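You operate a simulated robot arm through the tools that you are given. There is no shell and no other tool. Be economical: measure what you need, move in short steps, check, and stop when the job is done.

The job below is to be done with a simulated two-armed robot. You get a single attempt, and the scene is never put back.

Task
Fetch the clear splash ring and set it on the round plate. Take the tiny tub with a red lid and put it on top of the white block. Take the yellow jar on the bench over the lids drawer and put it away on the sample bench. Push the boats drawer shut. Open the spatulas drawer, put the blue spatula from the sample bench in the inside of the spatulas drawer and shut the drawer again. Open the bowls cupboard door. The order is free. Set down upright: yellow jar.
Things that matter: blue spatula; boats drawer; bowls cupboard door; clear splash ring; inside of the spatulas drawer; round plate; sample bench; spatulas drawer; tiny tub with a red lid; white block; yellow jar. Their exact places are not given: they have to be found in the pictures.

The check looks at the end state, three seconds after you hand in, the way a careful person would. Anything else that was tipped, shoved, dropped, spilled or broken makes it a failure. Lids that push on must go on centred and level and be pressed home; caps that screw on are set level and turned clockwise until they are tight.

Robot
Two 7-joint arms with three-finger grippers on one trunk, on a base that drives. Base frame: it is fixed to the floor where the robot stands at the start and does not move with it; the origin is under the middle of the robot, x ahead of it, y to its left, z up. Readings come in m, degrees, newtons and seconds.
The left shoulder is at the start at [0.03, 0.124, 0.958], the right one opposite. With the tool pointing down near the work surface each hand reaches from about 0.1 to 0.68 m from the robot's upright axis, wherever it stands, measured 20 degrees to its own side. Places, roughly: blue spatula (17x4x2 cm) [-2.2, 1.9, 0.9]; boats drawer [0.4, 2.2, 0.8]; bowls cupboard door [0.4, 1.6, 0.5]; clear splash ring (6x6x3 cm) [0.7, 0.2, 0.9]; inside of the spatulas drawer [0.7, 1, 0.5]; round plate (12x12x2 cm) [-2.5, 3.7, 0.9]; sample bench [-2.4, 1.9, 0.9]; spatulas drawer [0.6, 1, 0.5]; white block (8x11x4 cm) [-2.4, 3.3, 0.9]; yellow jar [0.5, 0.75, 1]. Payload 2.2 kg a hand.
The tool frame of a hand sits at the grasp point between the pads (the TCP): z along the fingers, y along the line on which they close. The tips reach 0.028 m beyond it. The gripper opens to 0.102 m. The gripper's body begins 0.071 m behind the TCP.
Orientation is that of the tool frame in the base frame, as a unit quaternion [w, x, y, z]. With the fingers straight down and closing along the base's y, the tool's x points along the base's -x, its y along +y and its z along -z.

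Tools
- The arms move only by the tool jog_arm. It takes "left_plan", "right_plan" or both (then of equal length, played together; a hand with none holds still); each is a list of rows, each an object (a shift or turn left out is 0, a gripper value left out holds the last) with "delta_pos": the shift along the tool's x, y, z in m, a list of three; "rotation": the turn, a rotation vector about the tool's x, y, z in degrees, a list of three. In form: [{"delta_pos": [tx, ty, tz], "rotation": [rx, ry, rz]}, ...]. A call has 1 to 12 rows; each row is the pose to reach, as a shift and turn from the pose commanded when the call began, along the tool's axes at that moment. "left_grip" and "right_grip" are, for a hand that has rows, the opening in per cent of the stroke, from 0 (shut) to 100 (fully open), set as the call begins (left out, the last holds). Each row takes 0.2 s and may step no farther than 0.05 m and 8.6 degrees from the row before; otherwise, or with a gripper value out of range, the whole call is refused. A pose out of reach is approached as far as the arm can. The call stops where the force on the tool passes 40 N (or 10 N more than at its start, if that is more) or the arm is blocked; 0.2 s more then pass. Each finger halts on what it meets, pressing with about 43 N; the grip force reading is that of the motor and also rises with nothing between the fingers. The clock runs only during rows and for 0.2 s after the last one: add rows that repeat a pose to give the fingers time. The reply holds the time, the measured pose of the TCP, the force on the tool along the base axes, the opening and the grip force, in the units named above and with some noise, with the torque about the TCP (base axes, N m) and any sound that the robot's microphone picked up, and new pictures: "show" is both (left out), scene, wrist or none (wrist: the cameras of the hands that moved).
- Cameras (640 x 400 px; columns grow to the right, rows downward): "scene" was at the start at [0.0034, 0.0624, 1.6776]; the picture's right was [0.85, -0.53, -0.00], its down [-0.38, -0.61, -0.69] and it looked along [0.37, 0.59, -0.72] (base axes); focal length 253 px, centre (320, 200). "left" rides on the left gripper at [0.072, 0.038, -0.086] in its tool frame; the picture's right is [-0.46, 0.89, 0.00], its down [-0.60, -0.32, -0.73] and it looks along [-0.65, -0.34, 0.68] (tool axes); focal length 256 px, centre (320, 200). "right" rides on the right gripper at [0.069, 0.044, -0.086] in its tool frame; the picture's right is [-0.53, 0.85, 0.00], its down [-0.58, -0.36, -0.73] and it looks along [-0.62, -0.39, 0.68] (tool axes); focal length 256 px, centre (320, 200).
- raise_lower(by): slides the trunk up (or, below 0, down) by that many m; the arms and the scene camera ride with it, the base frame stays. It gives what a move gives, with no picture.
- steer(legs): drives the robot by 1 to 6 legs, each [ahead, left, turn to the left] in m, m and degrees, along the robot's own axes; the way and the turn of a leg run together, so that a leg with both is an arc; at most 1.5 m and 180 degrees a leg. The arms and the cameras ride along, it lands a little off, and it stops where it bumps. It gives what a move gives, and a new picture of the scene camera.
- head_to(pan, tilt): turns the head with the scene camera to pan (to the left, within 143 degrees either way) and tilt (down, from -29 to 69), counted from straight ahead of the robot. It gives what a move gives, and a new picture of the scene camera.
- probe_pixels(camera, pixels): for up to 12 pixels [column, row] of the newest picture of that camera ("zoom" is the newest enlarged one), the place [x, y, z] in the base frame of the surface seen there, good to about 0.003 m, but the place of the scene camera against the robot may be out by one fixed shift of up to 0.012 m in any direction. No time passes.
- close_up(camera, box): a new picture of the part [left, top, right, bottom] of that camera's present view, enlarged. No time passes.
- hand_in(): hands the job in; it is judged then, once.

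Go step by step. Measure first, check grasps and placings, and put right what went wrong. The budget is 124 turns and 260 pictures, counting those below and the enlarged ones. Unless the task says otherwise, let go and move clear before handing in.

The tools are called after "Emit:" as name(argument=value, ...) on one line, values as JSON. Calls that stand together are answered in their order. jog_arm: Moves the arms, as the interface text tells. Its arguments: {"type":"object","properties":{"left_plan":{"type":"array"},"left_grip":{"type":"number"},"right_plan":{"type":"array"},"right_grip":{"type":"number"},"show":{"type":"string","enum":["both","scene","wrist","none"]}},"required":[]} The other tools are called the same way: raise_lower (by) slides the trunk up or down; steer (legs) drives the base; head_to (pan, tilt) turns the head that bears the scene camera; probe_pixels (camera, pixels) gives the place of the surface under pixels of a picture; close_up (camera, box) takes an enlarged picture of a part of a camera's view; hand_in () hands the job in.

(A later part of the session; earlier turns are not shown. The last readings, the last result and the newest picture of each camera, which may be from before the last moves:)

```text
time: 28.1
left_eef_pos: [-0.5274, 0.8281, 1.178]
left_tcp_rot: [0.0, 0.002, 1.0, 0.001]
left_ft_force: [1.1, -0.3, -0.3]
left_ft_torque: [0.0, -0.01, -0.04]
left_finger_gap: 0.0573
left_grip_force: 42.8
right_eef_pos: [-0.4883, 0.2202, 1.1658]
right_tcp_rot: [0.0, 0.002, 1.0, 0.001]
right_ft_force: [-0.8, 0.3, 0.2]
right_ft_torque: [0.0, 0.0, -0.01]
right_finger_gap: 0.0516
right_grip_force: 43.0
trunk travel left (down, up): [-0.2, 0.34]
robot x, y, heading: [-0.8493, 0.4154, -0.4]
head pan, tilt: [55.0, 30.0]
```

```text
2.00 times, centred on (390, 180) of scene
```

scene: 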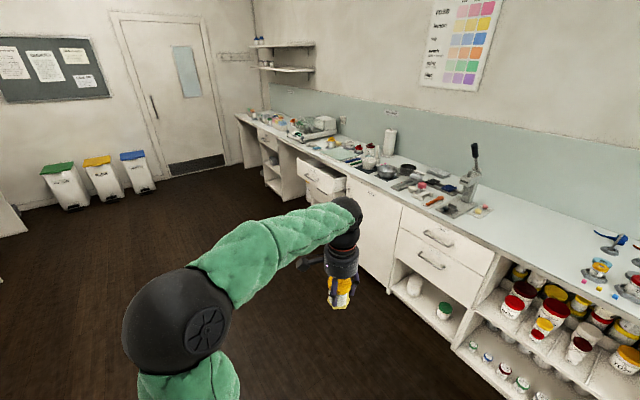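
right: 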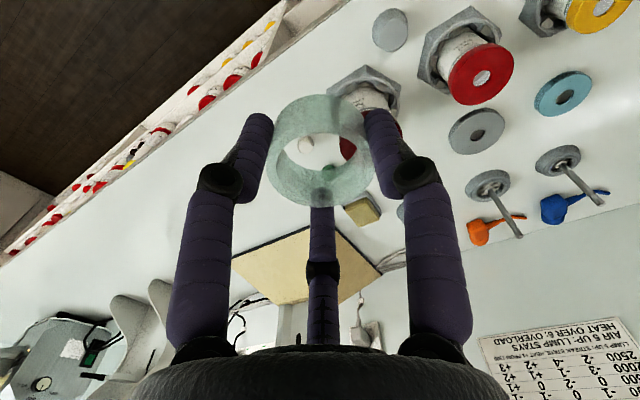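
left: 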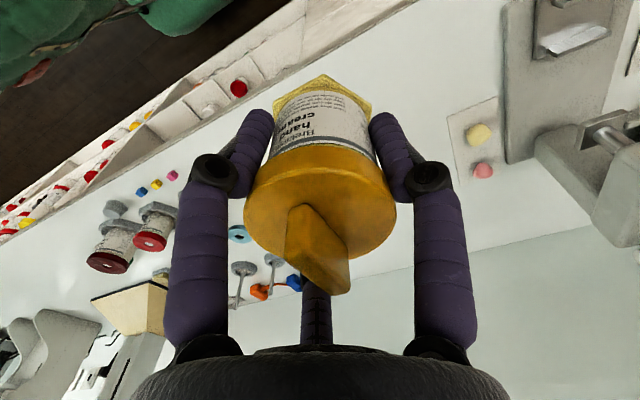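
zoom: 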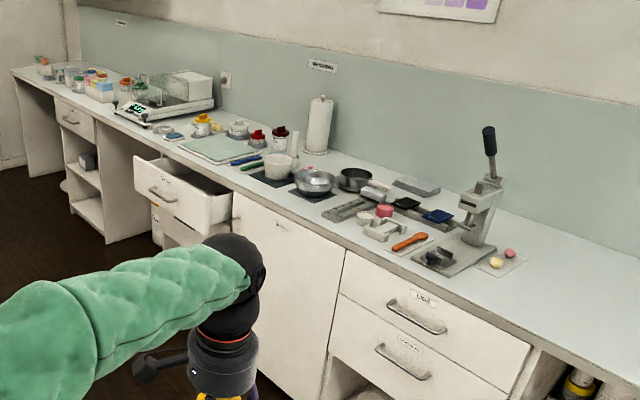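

Lower drawer of the stack is labelled SPATULAS, the door with a label beside it is the bowls cupboard, and the boats drawer at far left stands open. Now I'll drive across to the sample bench.

Emit:
steer(legs=[[0, 0, 90], [1.45, 0, 0], [0, 0, 90]])

Emit:
head_to(pan=0, tilt=30)

Emit:
close_up(camera="scene", box=[160, 80, 480, 280])

```text
time: 43.2
left_eef_pos: [-1.1455, 1.4818, 1.1791]
left_tcp_rot: [0.0, 1.0, 0.006, 0.0]
left_ft_force: [-0.2, -0.4, 0.1]
left_ft_torque: [-0.02, -0.02, -0.01]
left_finger_gap: 0.058
left_grip_force: 42.9
right_eef_pos: [-1.1957, 2.0886, 1.1673]
right_tcp_rot: [0.001, 1.0, 0.007, 0.001]
right_ft_force: [-0.5, -0.2, -0.3]
right_ft_torque: [0.04, 0.01, 0.0]
right_finger_gap: 0.0514
right_grip_force: 43.1
trunk travel left (down, up): [-0.2, 0.34]
robot x, y, heading: [-0.8295, 1.8987, -179.2]
head pan, tilt: [55.0, 30.0]
```

scene: 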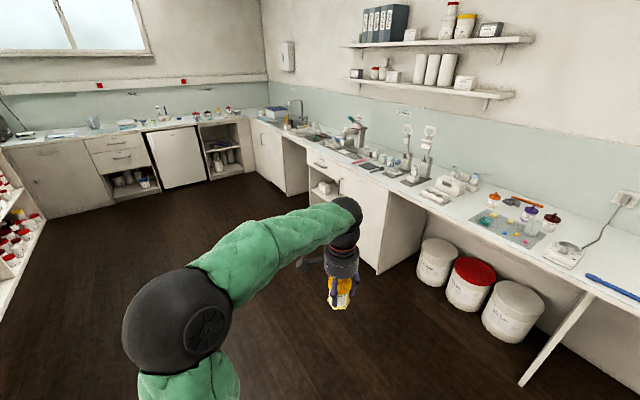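

```text
time: 44.5
left_eef_pos: [-1.1461, 1.4813, 1.1791]
left_tcp_rot: [0.0, 1.0, 0.006, -0.001]
left_ft_force: [-0.6, 0.9, 0.4]
left_ft_torque: [-0.01, -0.04, 0.01]
left_finger_gap: 0.0582
left_grip_force: 43.3
right_eef_pos: [-1.1977, 2.0884, 1.1664]
right_tcp_rot: [0.001, 1.0, 0.008, 0.0]
right_ft_force: [0.5, 0.6, 0.4]
right_ft_torque: [0.0, -0.02, -0.03]
right_finger_gap: 0.0517
right_grip_force: 43.6
trunk travel left (down, up): [-0.2, 0.34]
robot x, y, heading: [-0.829, 1.8981, -179.1]
head pan, tilt: [0.0, 30.0]
```

scene: 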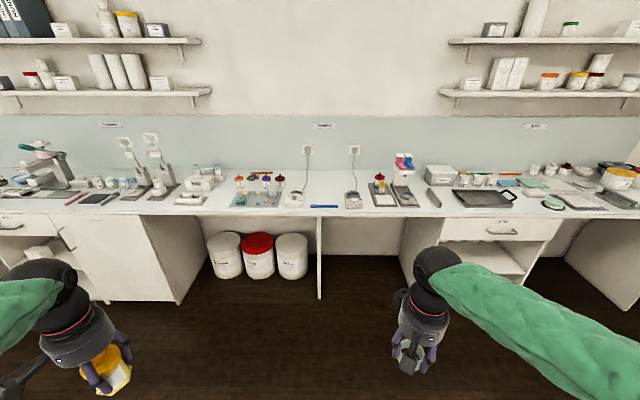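

```text
2.00 times, centred on (320, 180) of scene
```

zoom: 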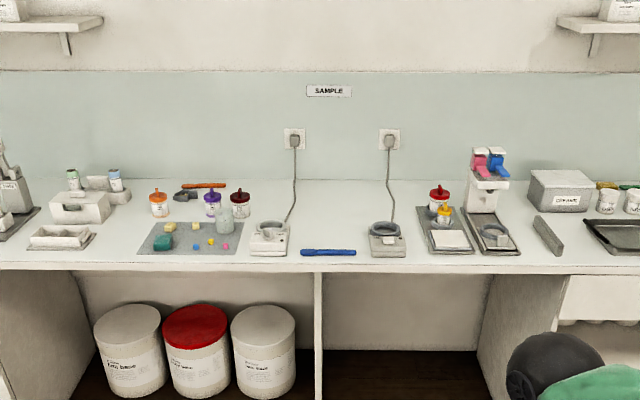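

The SAMPLE sign hangs above a free stretch with the blue spatula at zoom (328,252). I'll probe and look toward the right part of the bench.

Emit:
probe_pixels(camera="zoom", pixels=[[328, 252], [300, 251], [355, 253], [340, 215], [268, 235], [388, 235], [320, 273], [438, 190], [443, 212], [550, 240]])

Emit:
close_up(camera="scene", box=[420, 120, 640, 258])

Emit:
close_up(camera="scene", box=[0, 120, 240, 258])

```text
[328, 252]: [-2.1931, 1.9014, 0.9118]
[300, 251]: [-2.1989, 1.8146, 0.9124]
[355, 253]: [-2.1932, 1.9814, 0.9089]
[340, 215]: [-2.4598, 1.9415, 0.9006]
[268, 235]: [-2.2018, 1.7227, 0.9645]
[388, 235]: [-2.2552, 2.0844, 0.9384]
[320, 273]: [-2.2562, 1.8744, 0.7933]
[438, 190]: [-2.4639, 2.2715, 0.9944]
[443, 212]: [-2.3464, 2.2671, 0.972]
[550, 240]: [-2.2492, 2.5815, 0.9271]
```

```text
2.90 times, centred on (530, 189) of scene
```

zoom: 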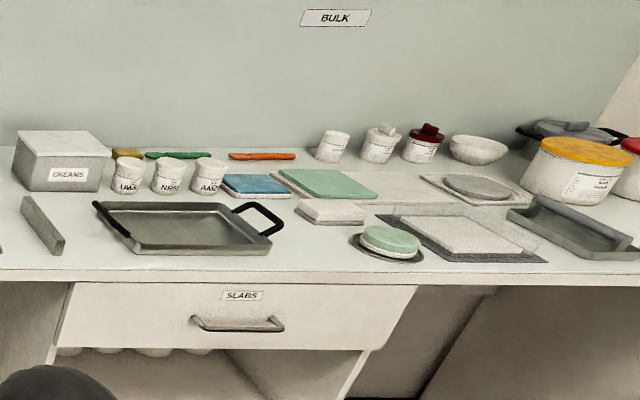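

```text
2.67 times, centred on (120, 189) of scene
```

zoom: 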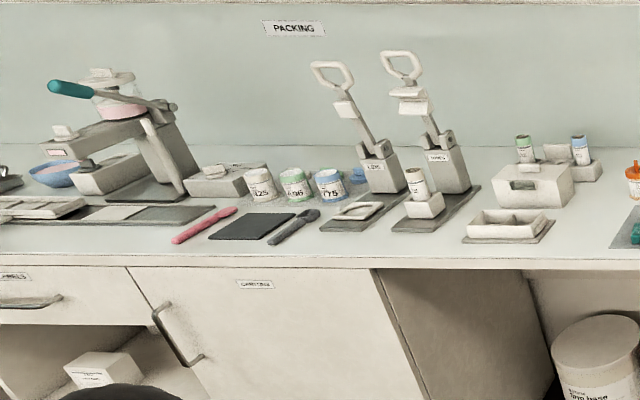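

The "BULK" area to the right holds the slabs and plates. I'll drive up to the sample bench first to put the jar down in the free area near (-2.40, 1.93).

Emit:
steer(legs=[[0.5, -0.22, 0], [0.42, 0, 0]])

Emit:
head_to(pan=10, tilt=48)

Emit:
close_up(camera="scene", box=[200, 100, 520, 300])

Emit:
jog_arm(left_plan=[{}], right_plan=[{}], show="wrist")

```text
time: 49.8
left_eef_pos: [-2.0774, 1.6876, 1.1778]
left_tcp_rot: [0.0, 1.0, 0.004, 0.0]
left_ft_force: [-0.1, -0.9, -0.2]
left_ft_torque: [0.01, -0.02, 0.01]
left_finger_gap: 0.0576
left_grip_force: 43.1
right_eef_pos: [-2.125, 2.294, 1.166]
right_tcp_rot: [0.001, 1.0, 0.004, 0.001]
right_ft_force: [-0.4, 0.1, -0.3]
right_ft_torque: [0.04, -0.03, 0.03]
right_finger_gap: 0.0518
right_grip_force: 43.0
trunk travel left (down, up): [-0.2, 0.34]
robot x, y, heading: [-1.759, 2.1027, -179.4]
head pan, tilt: [0.0, 30.0]
```

scene: 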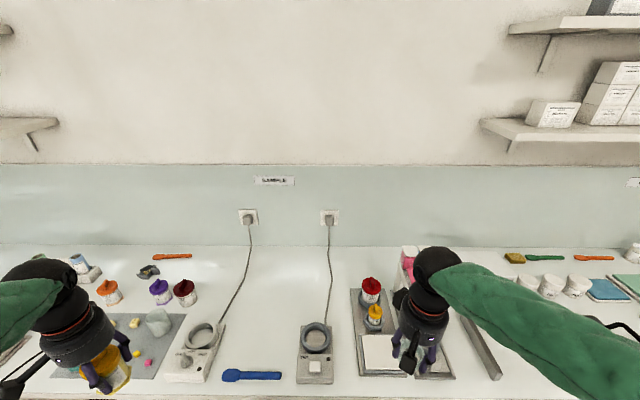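

```text
time: 50.6
left_eef_pos: [-2.0762, 1.6856, 1.1795]
left_tcp_rot: [-0.001, 1.0, 0.004, 0.0]
left_ft_force: [-0.8, -1.3, 0.1]
left_ft_torque: [0.0, 0.02, -0.02]
left_finger_gap: 0.0575
left_grip_force: 42.8
right_eef_pos: [-2.1231, 2.2951, 1.1653]
right_tcp_rot: [0.001, 1.0, 0.005, 0.001]
right_ft_force: [0.1, -0.6, -0.1]
right_ft_torque: [-0.06, 0.02, -0.05]
right_finger_gap: 0.0519
right_grip_force: 43.2
trunk travel left (down, up): [-0.2, 0.34]
robot x, y, heading: [-1.7596, 2.1044, -179.7]
head pan, tilt: [10.0, 48.0]
```

scene: 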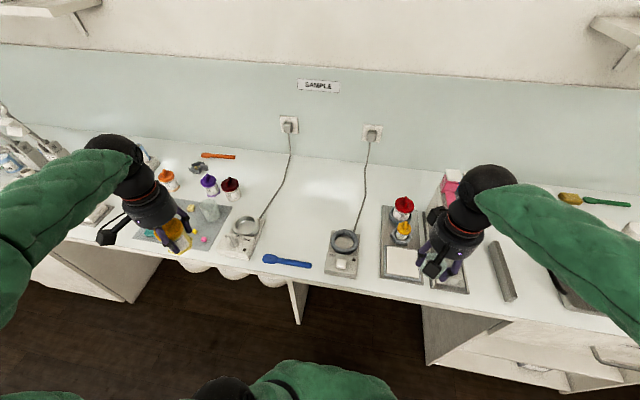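

```text
2.00 times, centred on (360, 200) of scene
```

zoom: 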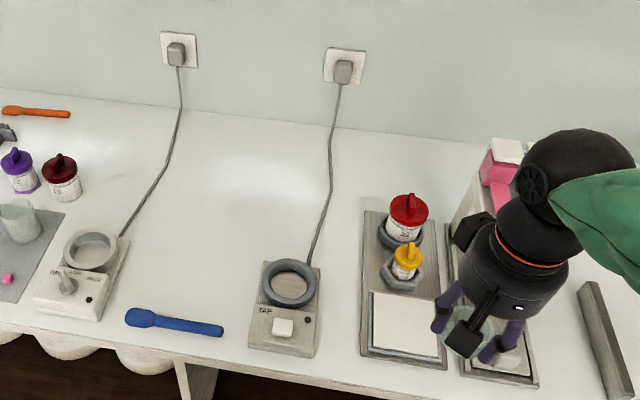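

```text
time: 51.0
left_eef_pos: [-2.0759, 1.6869, 1.1784]
left_tcp_rot: [0.001, 1.0, 0.004, -0.001]
left_ft_force: [0.4, 0.3, 0.1]
left_ft_torque: [-0.01, 0.0, 0.02]
left_finger_gap: 0.0573
left_grip_force: 43.2
right_eef_pos: [-2.1244, 2.2938, 1.1655]
right_tcp_rot: [0.0, 1.0, 0.004, 0.001]
right_ft_force: [0.4, 1.1, -0.6]
right_ft_torque: [0.04, 0.01, -0.04]
right_finger_gap: 0.0521
right_grip_force: 42.7
trunk travel left (down, up): [-0.2, 0.34]
robot x, y, heading: [-1.7568, 2.1034, -179.4]
head pan, tilt: [10.0, 48.0]
```

right: 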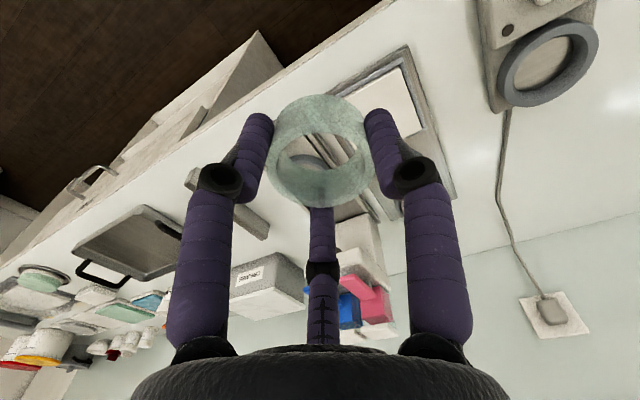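
left: 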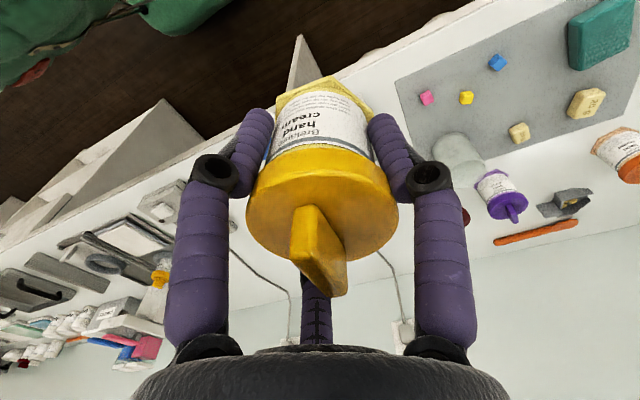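

The area between the two scales (zoom (225,230)) is free. I'll probe it and its borders.

Emit:
probe_pixels(camera="zoom", pixels=[[225, 235], [225, 270], [150, 200], [120, 260], [265, 290], [130, 315], [220, 330], [318, 240], [408, 205], [405, 275], [405, 330], [408, 260]])

```text
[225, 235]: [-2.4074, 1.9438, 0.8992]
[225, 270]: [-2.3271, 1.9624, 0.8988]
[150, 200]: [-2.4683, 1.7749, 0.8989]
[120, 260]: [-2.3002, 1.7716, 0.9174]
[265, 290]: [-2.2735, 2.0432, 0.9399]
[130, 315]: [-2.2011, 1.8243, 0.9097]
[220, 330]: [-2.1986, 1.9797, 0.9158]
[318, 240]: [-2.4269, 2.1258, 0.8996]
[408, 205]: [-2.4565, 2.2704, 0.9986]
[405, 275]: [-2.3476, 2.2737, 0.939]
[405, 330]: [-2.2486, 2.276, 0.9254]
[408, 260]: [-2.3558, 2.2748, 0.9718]
```

I'll carry the jar above (-2.38, 1.92) at height, then lower.

Emit:
jog_arm(left_plan=[{"delta_pos": [-0.038, -0.029, 0]}, {"delta_pos": [-0.076, -0.059, 0]}, {"delta_pos": [-0.114, -0.089, 0]}, {"delta_pos": [-0.151, -0.118, 0]}, {"delta_pos": [-0.189, -0.148, 0]}, {"delta_pos": [-0.227, -0.177, 0]}, {"delta_pos": [-0.265, -0.207, 0]}, {"delta_pos": [-0.302, -0.236, 0]}, {"delta_pos": [-0.302, -0.236, 0.05]}, {"delta_pos": [-0.302, -0.236, 0.1]}, {"delta_pos": [-0.302, -0.236, 0.15]}])

```text
time: 53.4
left_eef_pos: [-2.3829, 1.9222, 1.0311]
left_tcp_rot: [-0.001, 1.0, 0.004, -0.001]
left_ft_force: [-1.2, -0.3, 0.9]
left_ft_torque: [0.05, -0.06, 0.0]
left_finger_gap: 0.0574
left_grip_force: 43.3
right_eef_pos: [-2.125, 2.2956, 1.1667]
right_tcp_rot: [0.0, 1.0, 0.005, 0.001]
right_ft_force: [-0.3, 0.2, -0.4]
right_ft_torque: [0.01, 0.01, 0.0]
right_finger_gap: 0.0519
right_grip_force: 43.4
trunk travel left (down, up): [-0.2, 0.34]
robot x, y, heading: [-1.7563, 2.1035, -179.3]
head pan, tilt: [10.0, 48.0]
```

scene: 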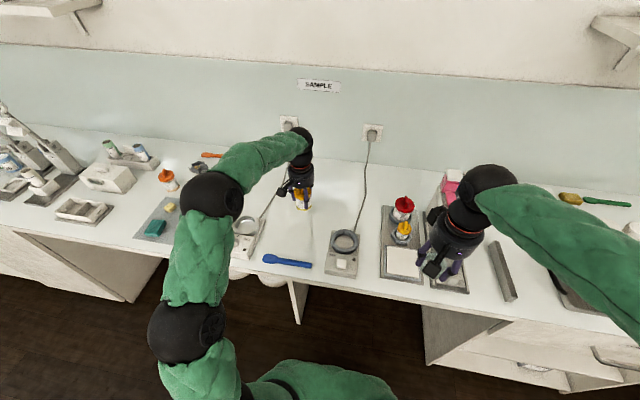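
left: 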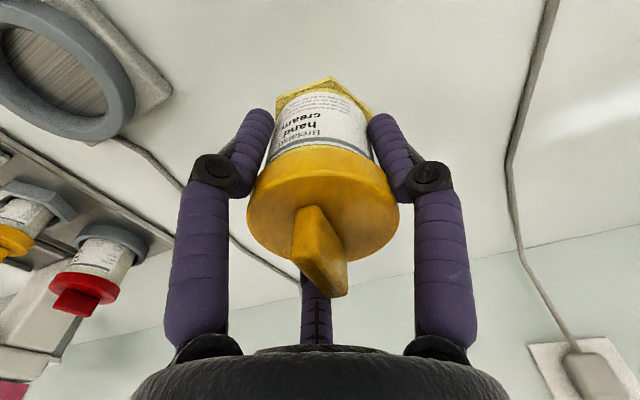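

Emit:
jog_arm(left_plan=[{"delta_pos": [0, 0, 0.04]}, {"delta_pos": [0, 0, 0.07]}, {"delta_pos": [0, 0, 0.079]}, {"delta_pos": [0, 0, 0.082]}, {"delta_pos": [0, 0, 0.083]}], show="wrist")

```text
time: 54.6
left_eef_pos: [-2.379, 1.92, 0.9473]
left_tcp_rot: [0.0, 1.0, 0.004, -0.002]
left_ft_force: [-1.0, 0.7, 9.2]
left_ft_torque: [0.09, -0.01, 0.04]
left_finger_gap: 0.0572
left_grip_force: 42.8
right_eef_pos: [-2.1231, 2.2946, 1.1666]
right_tcp_rot: [0.001, 1.0, 0.004, 0.001]
right_ft_force: [-0.4, 0.9, -0.2]
right_ft_torque: [0.02, 0.0, 0.0]
right_finger_gap: 0.0516
right_grip_force: 42.9
trunk travel left (down, up): [-0.2, 0.34]
robot x, y, heading: [-1.7573, 2.1029, -179.7]
head pan, tilt: [10.0, 48.0]
```

left: 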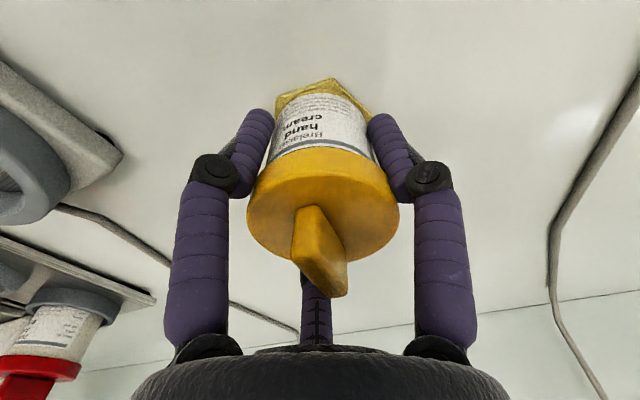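

Contact force of 9 N shows the jar stands on the bench. I'll release and rise straight up.

Emit:
jog_arm(left_plan=[{}, {}, {}, {}, {"delta_pos": [0, 0, -0.03]}, {"delta_pos": [0, 0, -0.08]}, {"delta_pos": [0, 0, -0.13]}, {"delta_pos": [0, 0, -0.18]}], left_grip=100)

```text
time: 56.4
left_eef_pos: [-2.3797, 1.92, 1.124]
left_tcp_rot: [0.0, 1.0, 0.004, 0.002]
left_ft_force: [-0.8, 0.1, 0.2]
left_ft_torque: [-0.01, 0.04, 0.0]
left_finger_gap: 0.1021
left_grip_force: 0.1
right_eef_pos: [-2.1234, 2.2947, 1.1662]
right_tcp_rot: [0.001, 1.0, 0.004, 0.0]
right_ft_force: [0.7, 0.6, -1.1]
right_ft_torque: [0.03, 0.01, 0.01]
right_finger_gap: 0.0518
right_grip_force: 43.0
trunk travel left (down, up): [-0.2, 0.34]
robot x, y, heading: [-1.7585, 2.1045, -179.7]
head pan, tilt: [10.0, 48.0]
heard: snap
```

scene: 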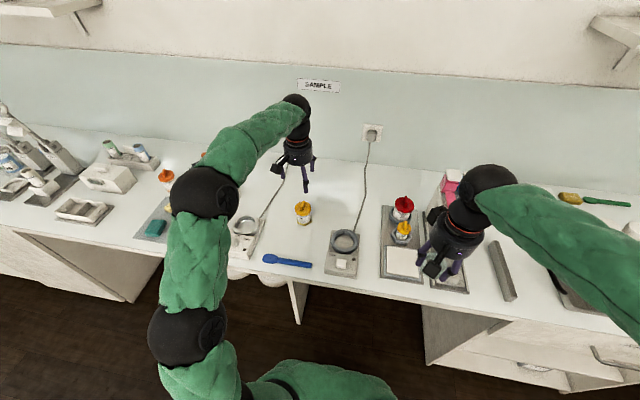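
left: 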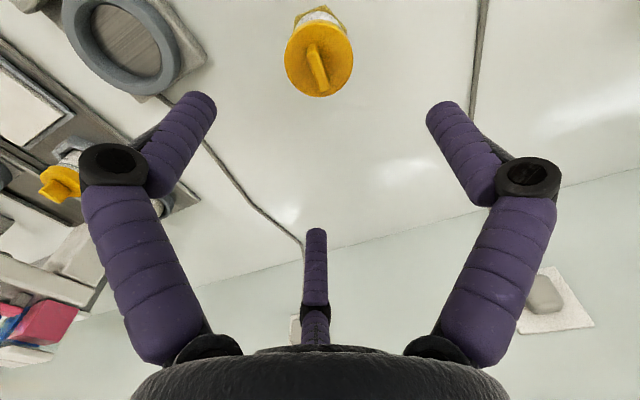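

The jar stands upright. I'll retract the left hand and move to the BULK area to view the block, the plate and possibly the tub.

Emit:
jog_arm(left_plan=[{"delta_pos": [0.02, 0, -0.045]}, {"delta_pos": [0.06, 0.03, -0.06]}, {"delta_pos": [0.1, 0.06, -0.06]}, {"delta_pos": [0.14, 0.09, -0.06]}, {"delta_pos": [0.18, 0.12, -0.06]}, {"delta_pos": [0.22, 0.15, -0.06]}, {"delta_pos": [0.26, 0.17, -0.06]}], show="none")

Emit:
steer(legs=[[-0.4, 0, 0], [0, -1.4, 0]])

Emit:
head_to(pan=0, tilt=40)

Emit:
close_up(camera="scene", box=[160, 80, 480, 280])

```text
refused: row 2 steps farther than a row can; nothing moved
```

```text
time: 65.8
left_eef_pos: [-1.9792, 3.3789, 1.124]
left_tcp_rot: [0.001, 1.0, -0.001, -0.001]
left_ft_force: [-0.4, -0.1, -0.7]
left_ft_torque: [-0.01, -0.02, 0.02]
left_finger_gap: 0.1023
left_grip_force: 0.1
right_eef_pos: [-1.7187, 3.753, 1.167]
right_tcp_rot: [0.0, 1.0, -0.001, 0.0]
right_ft_force: [0.2, 1.0, 0.0]
right_ft_torque: [-0.03, 0.0, 0.03]
right_finger_gap: 0.0516
right_grip_force: 42.8
trunk travel left (down, up): [-0.2, 0.34]
robot x, y, heading: [-1.3523, 3.5582, 180.1]
head pan, tilt: [10.0, 48.0]
```

scene: 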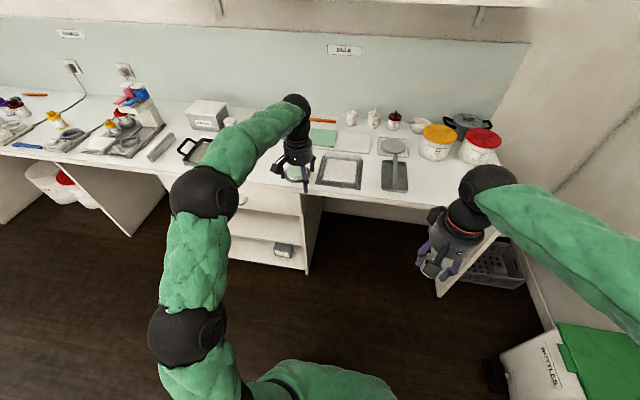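

```text
time: 66.5
left_eef_pos: [-1.9792, 3.3793, 1.1241]
left_tcp_rot: [0.001, 1.0, -0.001, 0.0]
left_ft_force: [-1.3, -0.9, 0.3]
left_ft_torque: [0.0, 0.02, 0.02]
left_finger_gap: 0.1021
left_grip_force: 0.1
right_eef_pos: [-1.7186, 3.7523, 1.1659]
right_tcp_rot: [0.001, 1.0, -0.001, 0.0]
right_ft_force: [-0.4, -0.4, 0.2]
right_ft_torque: [-0.02, -0.01, 0.0]
right_finger_gap: 0.0516
right_grip_force: 42.6
trunk travel left (down, up): [-0.2, 0.34]
robot x, y, heading: [-1.3487, 3.5559, 179.9]
head pan, tilt: [0.0, 40.0]
```

scene: 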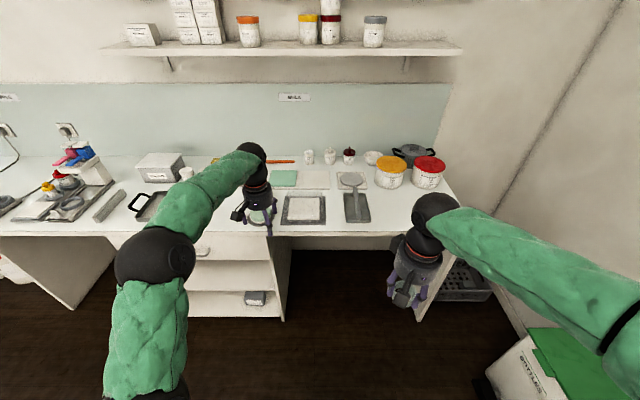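

```text
2.00 times, centred on (320, 180) of scene
```

zoom: 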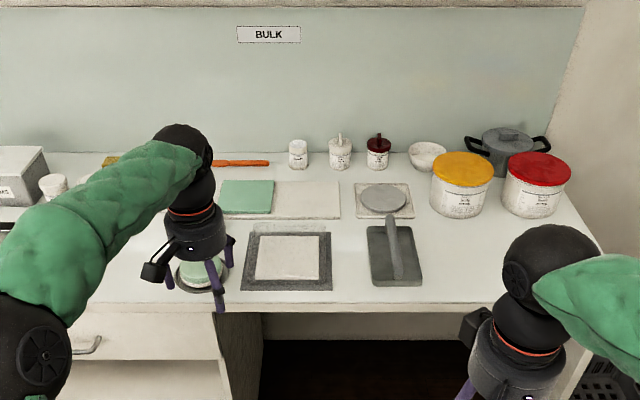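

The grey round plate on a square tile is at zoom (384,198). I'll probe it and pull the left arm away to see the block.

Emit:
probe_pixels(camera="zoom", pixels=[[384, 198], [363, 198], [405, 198], [384, 211], [384, 185], [400, 240], [400, 260], [290, 258], [378, 145], [384, 305]])

Emit:
jog_arm(left_plan=[{"delta_pos": [0.04, 0.01, -0.02]}, {"delta_pos": [0.08, 0.035, -0.03]}, {"delta_pos": [0.12, 0.06, -0.04]}, {"delta_pos": [0.16, 0.085, -0.05]}, {"delta_pos": [0.2, 0.11, -0.06]}, {"delta_pos": [0.24, 0.135, -0.06]}, {"delta_pos": [0.28, 0.16, -0.06]}], show="scene")

Emit:
close_up(camera="scene", box=[100, 130, 420, 280])

```text
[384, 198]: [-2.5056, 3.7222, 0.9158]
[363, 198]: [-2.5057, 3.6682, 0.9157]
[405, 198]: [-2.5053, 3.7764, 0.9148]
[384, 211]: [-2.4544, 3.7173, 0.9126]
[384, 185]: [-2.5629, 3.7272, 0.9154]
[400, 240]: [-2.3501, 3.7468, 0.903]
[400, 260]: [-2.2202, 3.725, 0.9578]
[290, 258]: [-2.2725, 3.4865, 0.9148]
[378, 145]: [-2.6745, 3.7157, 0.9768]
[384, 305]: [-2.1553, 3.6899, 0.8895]
```

```text
time: 68.1
left_eef_pos: [-1.6987, 3.2188, 1.1848]
left_tcp_rot: [0.0, 1.0, -0.002, 0.0]
left_ft_force: [0.2, 0.1, 0.4]
left_ft_torque: [-0.01, 0.03, 0.06]
left_finger_gap: 0.1021
left_grip_force: 0.1
right_eef_pos: [-1.7174, 3.7523, 1.1656]
right_tcp_rot: [0.0, 1.0, -0.001, 0.0]
right_ft_force: [0.3, -0.3, 0.3]
right_ft_torque: [0.0, 0.03, 0.0]
right_finger_gap: 0.0517
right_grip_force: 43.2
trunk travel left (down, up): [-0.2, 0.34]
robot x, y, heading: [-1.3543, 3.5593, 180.0]
head pan, tilt: [0.0, 40.0]
```

scene: 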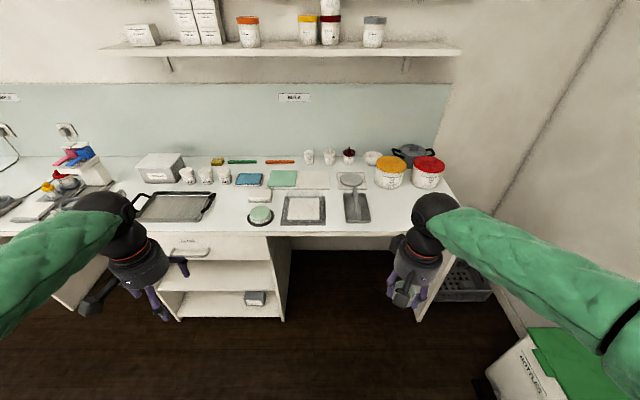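

```text
2.00 times, centred on (260, 205) of scene
```

zoom: 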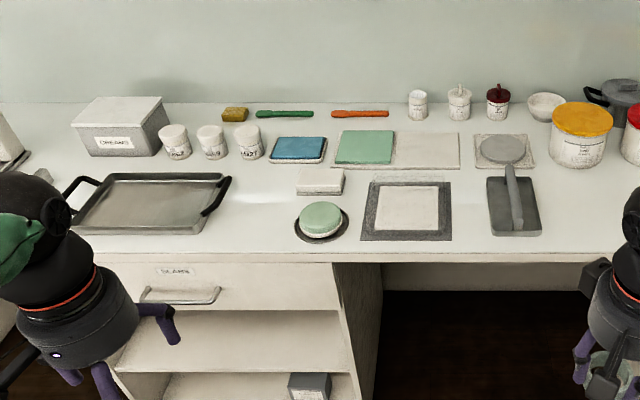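

The white block is at zoom (320,178). I'll probe the block, the overhead shelf's front edge, and the plate for reach planning.

Emit:
probe_pixels(camera="scene", pixels=[[280, 52], [400, 50], [260, 193], [248, 193], [271, 193], [260, 199], [260, 187], [351, 179], [340, 179], [362, 179], [390, 165], [351, 186]])

Emit:
steer(legs=[[0.4, -0.03, 0]])

```text
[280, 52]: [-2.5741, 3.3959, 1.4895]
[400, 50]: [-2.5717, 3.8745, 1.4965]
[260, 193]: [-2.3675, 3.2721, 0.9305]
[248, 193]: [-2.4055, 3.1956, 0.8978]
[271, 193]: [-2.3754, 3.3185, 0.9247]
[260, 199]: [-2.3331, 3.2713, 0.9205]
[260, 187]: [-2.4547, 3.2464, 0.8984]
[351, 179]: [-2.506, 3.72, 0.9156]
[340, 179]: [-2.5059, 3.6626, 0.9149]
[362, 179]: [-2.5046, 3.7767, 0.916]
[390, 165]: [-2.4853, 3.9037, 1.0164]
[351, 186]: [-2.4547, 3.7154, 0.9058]
```

```text
time: 70.6
left_eef_pos: [-2.1032, 3.2462, 1.1835]
left_tcp_rot: [0.0, 1.0, 0.001, 0.0]
left_ft_force: [0.1, -0.1, -0.2]
left_ft_torque: [0.0, -0.04, -0.02]
left_finger_gap: 0.1021
left_grip_force: 0.0
right_eef_pos: [-2.1219, 3.7802, 1.167]
right_tcp_rot: [0.001, 1.0, 0.001, 0.001]
right_ft_force: [0.8, -0.1, -0.6]
right_ft_torque: [-0.01, -0.06, -0.02]
right_finger_gap: 0.0515
right_grip_force: 42.9
trunk travel left (down, up): [-0.2, 0.34]
robot x, y, heading: [-1.7577, 3.5903, -180.0]
head pan, tilt: [0.0, 40.0]
```

scene: 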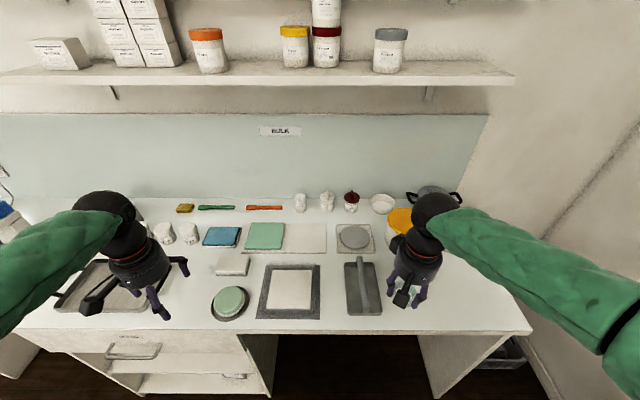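

The shelf edge (x −2.57, z 1.49) is out of the way. I'll roll 0.1 m nearer and then bring the ring over the plate at (-2.506, 3.72).

Emit:
steer(legs=[[0.1, 0, 0]])

Emit:
jog_arm(right_plan=[{"delta_pos": [-0.05, 0.01, 0]}, {"delta_pos": [-0.1, 0.02, 0]}, {"delta_pos": [-0.15, 0.03, 0]}, {"delta_pos": [-0.19, 0.04, 0]}])

```text
time: 71.8
left_eef_pos: [-2.2035, 3.2475, 1.1846]
left_tcp_rot: [0.0, 1.0, 0.001, 0.001]
left_ft_force: [-0.1, 0.3, -0.9]
left_ft_torque: [-0.01, -0.05, 0.01]
left_finger_gap: 0.1019
left_grip_force: 0.1
right_eef_pos: [-2.223, 3.781, 1.1652]
right_tcp_rot: [0.001, 1.0, 0.001, 0.001]
right_ft_force: [-0.3, -0.7, -1.1]
right_ft_torque: [0.04, -0.04, 0.0]
right_finger_gap: 0.0517
right_grip_force: 43.2
trunk travel left (down, up): [-0.2, 0.34]
robot x, y, heading: [-1.8545, 3.5876, -180.1]
head pan, tilt: [0.0, 40.0]
```

scene: 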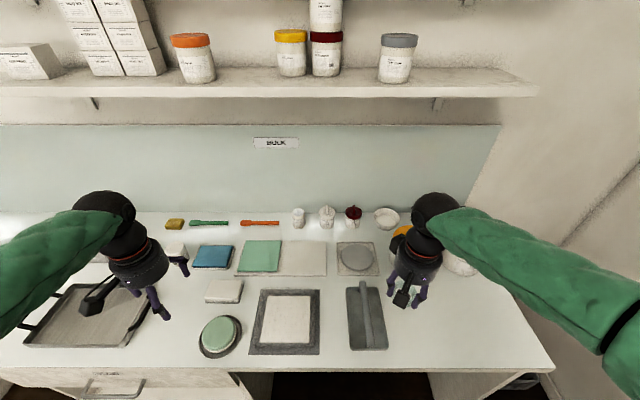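

```text
refused: row 1 steps farther than a row can; nothing moved
```

Emit:
jog_arm(right_plan=[{"delta_pos": [-0.048, 0.008, 0]}, {"delta_pos": [-0.096, 0.016, 0]}, {"delta_pos": [-0.144, 0.024, 0]}, {"delta_pos": [-0.19, 0.04, 0]}])

Emit:
close_up(camera="right", box=[200, 0, 480, 200])

```text
time: 72.8
left_eef_pos: [-2.203, 3.2463, 1.1831]
left_tcp_rot: [0.001, 1.0, -0.001, 0.0]
left_ft_force: [-0.8, 0.3, -0.1]
left_ft_torque: [-0.01, -0.02, 0.01]
left_finger_gap: 0.1021
left_grip_force: 0.0
right_eef_pos: [-2.4123, 3.7384, 1.1674]
right_tcp_rot: [0.0, 1.0, 0.0, 0.001]
right_ft_force: [-0.1, 0.4, 0.9]
right_ft_torque: [0.03, -0.02, 0.01]
right_finger_gap: 0.0516
right_grip_force: 43.2
trunk travel left (down, up): [-0.2, 0.34]
robot x, y, heading: [-1.8563, 3.5857, -179.9]
head pan, tilt: [0.0, 40.0]
```

scene: 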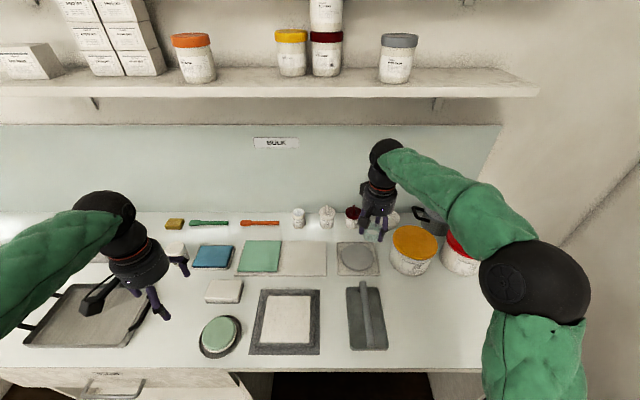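
right: 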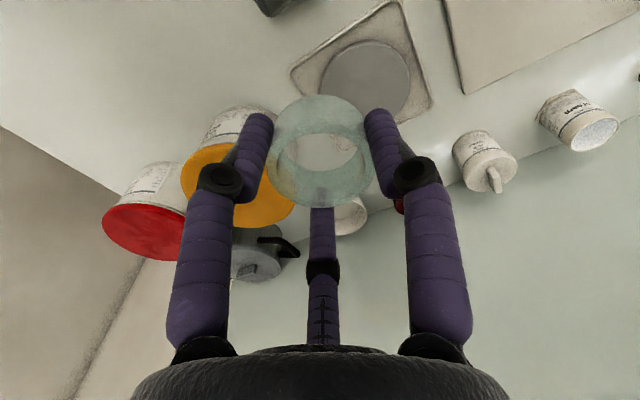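

```text
2.00 times, centred on (340, 100) of right
```

zoom: 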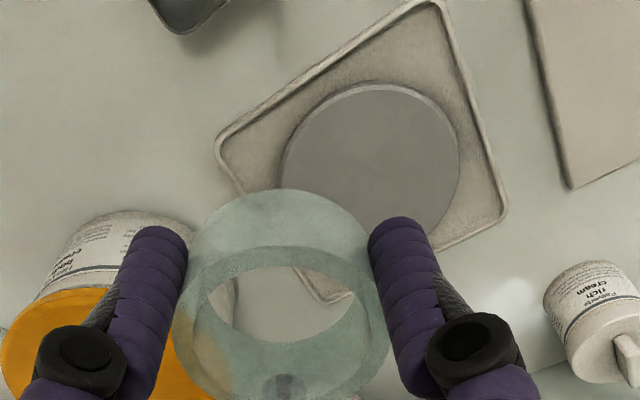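

Emit:
probe_pixels(camera="zoom", pixels=[[370, 160], [286, 165], [456, 160], [375, 95], [300, 125], [440, 200], [440, 120], [395, 215]])

Emit:
probe_pixels(camera="scene", pixels=[[356, 257], [341, 258], [373, 258], [357, 268]])

```text
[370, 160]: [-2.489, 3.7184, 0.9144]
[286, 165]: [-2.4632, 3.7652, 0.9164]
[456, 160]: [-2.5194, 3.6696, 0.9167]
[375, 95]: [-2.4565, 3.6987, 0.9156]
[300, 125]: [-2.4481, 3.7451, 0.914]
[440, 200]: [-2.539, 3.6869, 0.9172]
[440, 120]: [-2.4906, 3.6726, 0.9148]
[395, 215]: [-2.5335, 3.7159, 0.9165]
```

```text
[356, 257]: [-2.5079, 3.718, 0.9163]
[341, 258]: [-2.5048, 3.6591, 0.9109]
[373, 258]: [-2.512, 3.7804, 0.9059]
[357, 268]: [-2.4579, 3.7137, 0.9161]
```

The plate's centre is about (-2.501, 3.722). I'll move over it and descend until just above.

Emit:
jog_arm(right_plan=[{"delta_pos": [-0.045, 0.008, 0]}, {"delta_pos": [-0.089, 0.0165, 0]}, {"delta_pos": [-0.089, 0.0165, 0.05]}, {"delta_pos": [-0.089, 0.0165, 0.1]}, {"delta_pos": [-0.089, 0.0165, 0.15]}, {"delta_pos": [-0.089, 0.0165, 0.195]}])

```text
time: 74.2
left_eef_pos: [-2.2033, 3.2477, 1.1832]
left_tcp_rot: [-0.001, 1.0, 0.0, 0.001]
left_ft_force: [-0.8, -0.5, 0.0]
left_ft_torque: [0.01, 0.0, 0.03]
left_finger_gap: 0.1018
left_grip_force: 0.0
right_eef_pos: [-2.4967, 3.7207, 0.9684]
right_tcp_rot: [0.001, 1.0, 0.0, -0.001]
right_ft_force: [-0.4, 0.2, 0.3]
right_ft_torque: [-0.02, -0.01, -0.01]
right_finger_gap: 0.0519
right_grip_force: 42.7
trunk travel left (down, up): [-0.2, 0.34]
robot x, y, heading: [-1.8573, 3.5859, -180.1]
head pan, tilt: [0.0, 40.0]
```

scene: 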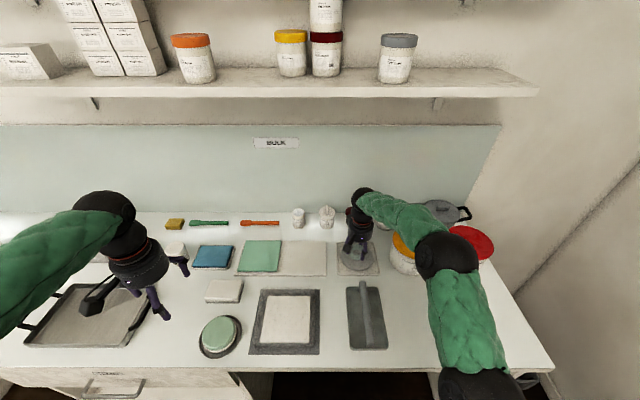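
right: 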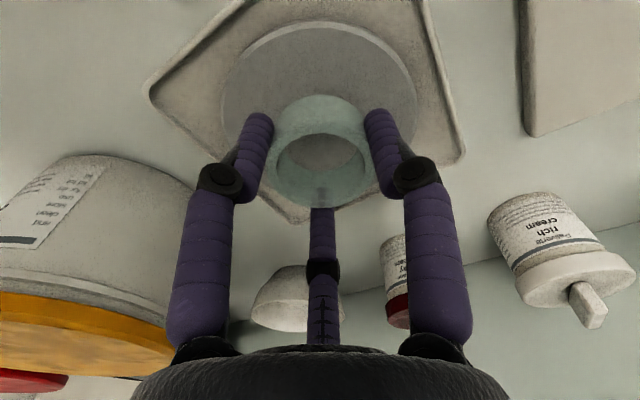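

Emit:
jog_arm(right_plan=[{"delta_pos": [-0.003, 0, 0.008]}, {"delta_pos": [-0.003, 0, 0.013]}, {"delta_pos": [-0.003, 0, 0.0155]}, {"delta_pos": [-0.003, 0, 0.017]}], show="wrist")

```text
time: 75.2
left_eef_pos: [-2.2018, 3.2468, 1.1843]
left_tcp_rot: [0.0, 1.0, -0.001, 0.0]
left_ft_force: [-0.4, 0.5, 0.0]
left_ft_torque: [0.01, -0.04, 0.04]
left_finger_gap: 0.102
left_grip_force: 0.1
right_eef_pos: [-2.5038, 3.7243, 0.9528]
right_tcp_rot: [0.002, 1.0, -0.001, 0.0]
right_ft_force: [-0.3, 0.1, -0.3]
right_ft_torque: [0.01, -0.02, 0.02]
right_finger_gap: 0.0515
right_grip_force: 42.5
trunk travel left (down, up): [-0.2, 0.34]
robot x, y, heading: [-1.8575, 3.5862, -179.9]
head pan, tilt: [0.0, 40.0]
```

right: 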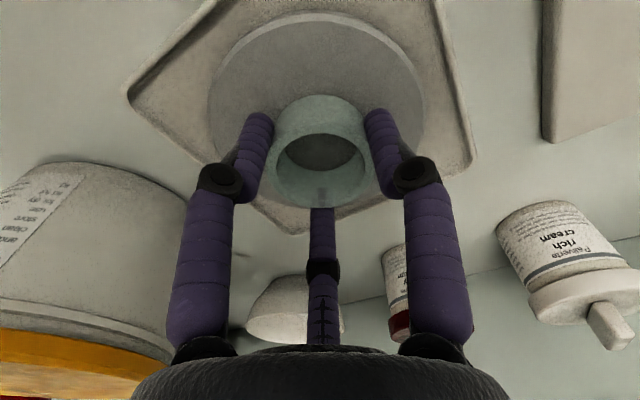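

The ring looks possibly off toward one side of the plate, so I'll measure plate edges again from this closer view.

Emit:
probe_pixels(camera="right", pixels=[[212, 90], [421, 90], [318, 17], [245, 40], [390, 40], [415, 130], [217, 130], [320, 110], [320, 150], [320, 185], [275, 150], [365, 150]])

Emit:
close_up(camera="scene", box=[300, 170, 460, 300])

```text
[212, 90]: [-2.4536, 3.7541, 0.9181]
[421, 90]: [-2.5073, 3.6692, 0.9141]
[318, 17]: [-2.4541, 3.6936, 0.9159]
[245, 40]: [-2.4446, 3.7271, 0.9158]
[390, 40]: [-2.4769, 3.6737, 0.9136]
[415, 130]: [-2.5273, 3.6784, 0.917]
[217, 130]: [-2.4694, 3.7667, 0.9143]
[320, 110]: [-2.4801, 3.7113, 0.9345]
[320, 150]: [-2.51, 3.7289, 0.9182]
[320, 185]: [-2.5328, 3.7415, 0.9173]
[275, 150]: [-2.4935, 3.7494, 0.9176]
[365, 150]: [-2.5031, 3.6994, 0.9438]
```

```text
3.08 times, centred on (380, 235) of scene
```

zoom: 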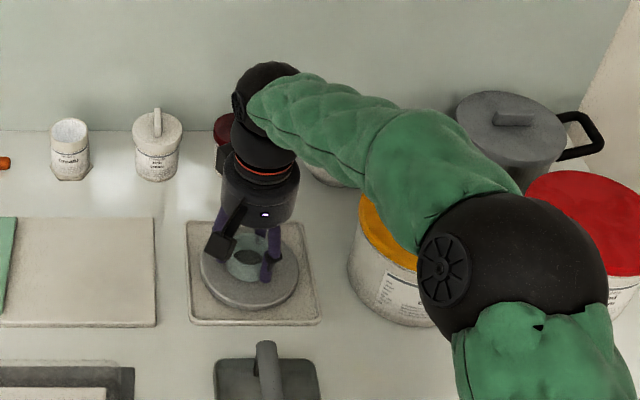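

The plate's centre comes out at (-2.499, 3.722), within a few mm of the ring. I'll lower until contact.

Emit:
jog_arm(right_plan=[{"delta_pos": [0.002, 0, 0.0015]}, {"delta_pos": [0.002, 0, 0.003]}, {"delta_pos": [0.002, 0, 0.004]}], show="none")

```text
time: 76.0
left_eef_pos: [-2.2021, 3.2476, 1.1834]
left_tcp_rot: [-0.001, 1.0, 0.001, 0.0]
left_ft_force: [-0.6, 0.1, 0.3]
left_ft_torque: [0.0, -0.01, 0.0]
left_finger_gap: 0.1023
left_grip_force: 0.2
right_eef_pos: [-2.5009, 3.7235, 0.9515]
right_tcp_rot: [0.001, 1.0, 0.001, -0.001]
right_ft_force: [0.9, -1.7, 2.5]
right_ft_torque: [-0.13, -0.05, -0.04]
right_finger_gap: 0.0516
right_grip_force: 43.1
trunk travel left (down, up): [-0.2, 0.34]
robot x, y, heading: [-1.8551, 3.5848, -180.0]
head pan, tilt: [0.0, 40.0]
```

Contact (2.5 N, position has stalled at 0.9515). I'll release and rise.

Emit:
jog_arm(right_plan=[{"delta_pos": [0, 0, 0.001]}, {"delta_pos": [0, 0, 0.001]}, {"delta_pos": [0, 0, 0.001]}, {"delta_pos": [0, 0, 0]}, {"delta_pos": [0, 0, -0.03]}, {"delta_pos": [0, 0, -0.08]}, {"delta_pos": [0, 0, -0.13]}, {"delta_pos": [0, 0, -0.18]}], right_grip=100)

```text
time: 77.8
left_eef_pos: [-2.2018, 3.2472, 1.185]
left_tcp_rot: [0.0, 1.0, 0.0, 0.0]
left_ft_force: [0.9, 0.4, 0.5]
left_ft_torque: [0.0, 0.0, 0.01]
left_finger_gap: 0.1021
left_grip_force: 0.1
right_eef_pos: [-2.4973, 3.7229, 1.131]
right_tcp_rot: [0.001, 1.0, 0.001, 0.001]
right_ft_force: [-0.4, -0.9, -0.3]
right_ft_torque: [0.05, 0.0, -0.04]
right_finger_gap: 0.1018
right_grip_force: 0.0
trunk travel left (down, up): [-0.2, 0.34]
robot x, y, heading: [-1.8545, 3.586, -180.2]
head pan, tilt: [0.0, 40.0]
```

scene: 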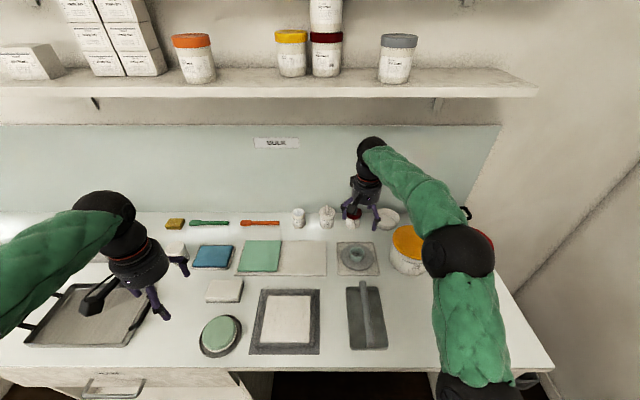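
right: 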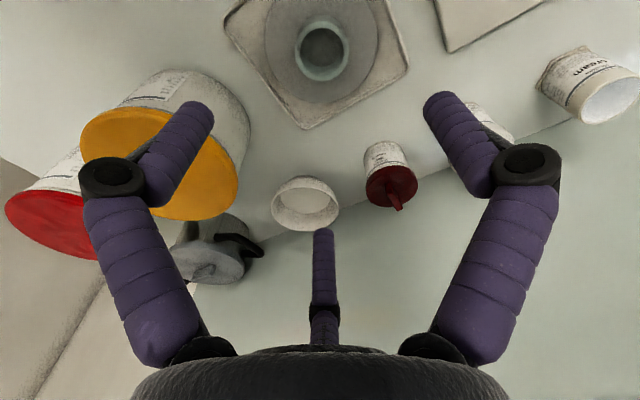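

The ring sits centred on the plate at (357,255). I'll retract the right hand, back off, and search for the tub.

Emit:
jog_arm(right_plan=[{"delta_pos": [0.045, -0.01, -0.01]}, {"delta_pos": [0.09, -0.02, -0.02]}, {"delta_pos": [0.135, -0.03, -0.03]}, {"delta_pos": [0.18, -0.04, -0.035]}, {"delta_pos": [0.225, -0.05, -0.035]}, {"delta_pos": [0.27, -0.05, -0.035]}], show="none")

Emit:
steer(legs=[[-0.75, 0, 0]])

Emit:
head_to(pan=70, tilt=20)

Emit:
head_to(pan=-130, tilt=25)

Emit:
close_up(camera="scene", box=[160, 100, 480, 300])

```text
time: 79.2
left_eef_pos: [-2.201, 3.2487, 1.1851]
left_tcp_rot: [0.0, 1.0, 0.0, -0.001]
left_ft_force: [0.3, 0.3, 0.1]
left_ft_torque: [-0.03, 0.0, 0.02]
left_finger_gap: 0.1021
left_grip_force: 0.0
right_eef_pos: [-2.2253, 3.7755, 1.1649]
right_tcp_rot: [0.001, 1.0, 0.002, 0.0]
right_ft_force: [-0.9, 0.0, -0.6]
right_ft_torque: [-0.01, 0.0, 0.03]
right_finger_gap: 0.1019
right_grip_force: 0.0
trunk travel left (down, up): [-0.2, 0.34]
robot x, y, heading: [-1.8556, 3.5848, -179.9]
head pan, tilt: [0.0, 40.0]
```

```text
time: 83.2
left_eef_pos: [-1.4472, 3.2478, 1.1849]
left_tcp_rot: [0.0, 1.0, -0.003, -0.001]
left_ft_force: [0.5, -0.3, 0.4]
left_ft_torque: [0.03, -0.04, -0.02]
left_finger_gap: 0.1022
left_grip_force: 0.2
right_eef_pos: [-1.4704, 3.7749, 1.1656]
right_tcp_rot: [0.001, 1.0, -0.001, 0.0]
right_ft_force: [-0.1, 0.1, -0.8]
right_ft_torque: [0.01, -0.04, 0.0]
right_finger_gap: 0.1021
right_grip_force: 0.1
trunk travel left (down, up): [-0.2, 0.34]
robot x, y, heading: [-1.0963, 3.5881, 179.6]
head pan, tilt: [0.0, 40.0]
```

scene: 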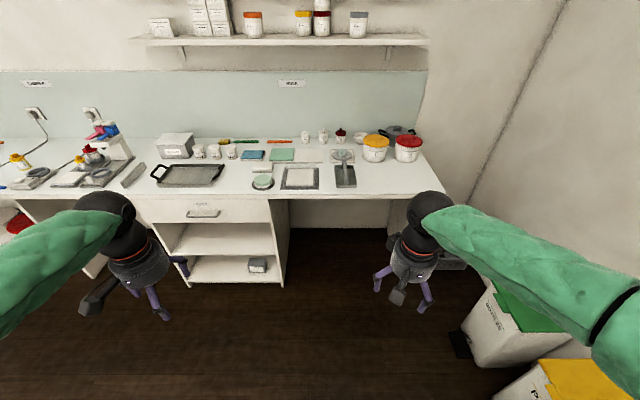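

```text
time: 84.7
left_eef_pos: [-1.4482, 3.2478, 1.1836]
left_tcp_rot: [-0.001, 1.0, -0.002, 0.0]
left_ft_force: [0.1, -0.9, -0.6]
left_ft_torque: [0.01, -0.03, 0.03]
left_finger_gap: 0.102
left_grip_force: 0.1
right_eef_pos: [-1.4706, 3.7752, 1.1641]
right_tcp_rot: [0.001, 1.0, -0.002, 0.0]
right_ft_force: [0.2, -0.3, -0.1]
right_ft_torque: [0.01, 0.01, 0.02]
right_finger_gap: 0.1022
right_grip_force: 0.1
trunk travel left (down, up): [-0.2, 0.34]
robot x, y, heading: [-1.102, 3.5866, 179.8]
head pan, tilt: [70.0, 20.0]
```

scene: 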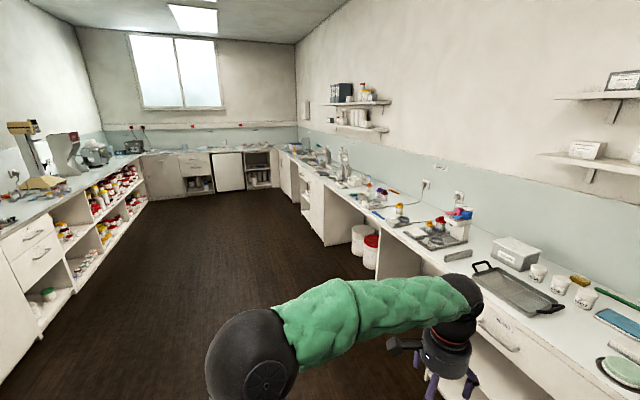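

```text
time: 87.6
left_eef_pos: [-1.4487, 3.2477, 1.1843]
left_tcp_rot: [0.0, 1.0, -0.003, 0.001]
left_ft_force: [-0.2, 0.0, 0.0]
left_ft_torque: [0.02, -0.01, 0.02]
left_finger_gap: 0.1018
left_grip_force: 0.0
right_eef_pos: [-1.4721, 3.7767, 1.1647]
right_tcp_rot: [0.0, 1.0, -0.002, 0.001]
right_ft_force: [0.1, -0.2, -0.3]
right_ft_torque: [-0.01, 0.0, 0.0]
right_finger_gap: 0.1022
right_grip_force: 0.0
trunk travel left (down, up): [-0.2, 0.34]
robot x, y, heading: [-1.1002, 3.587, 179.7]
head pan, tilt: [-130.0, 25.0]
```

scene: 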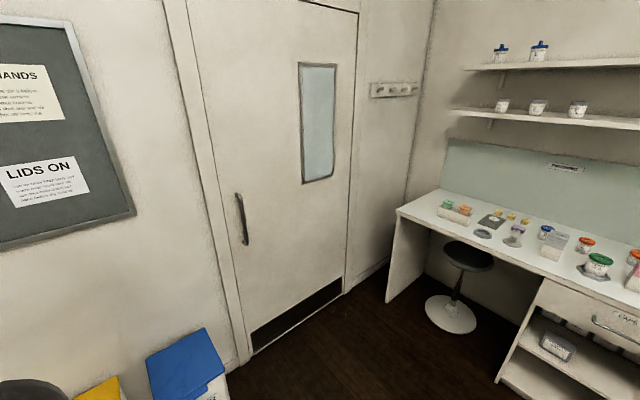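

```text
2.00 times, centred on (320, 200) of scene
```

zoom: 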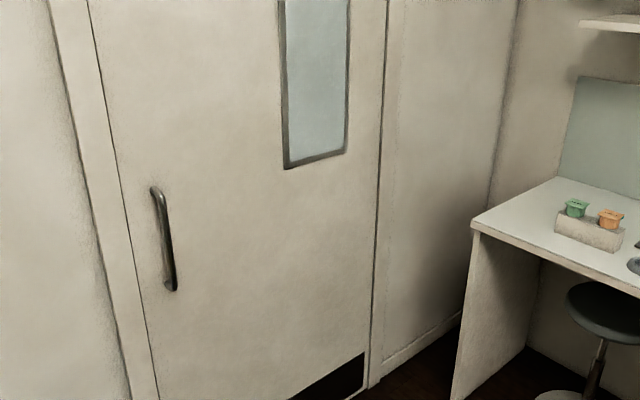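

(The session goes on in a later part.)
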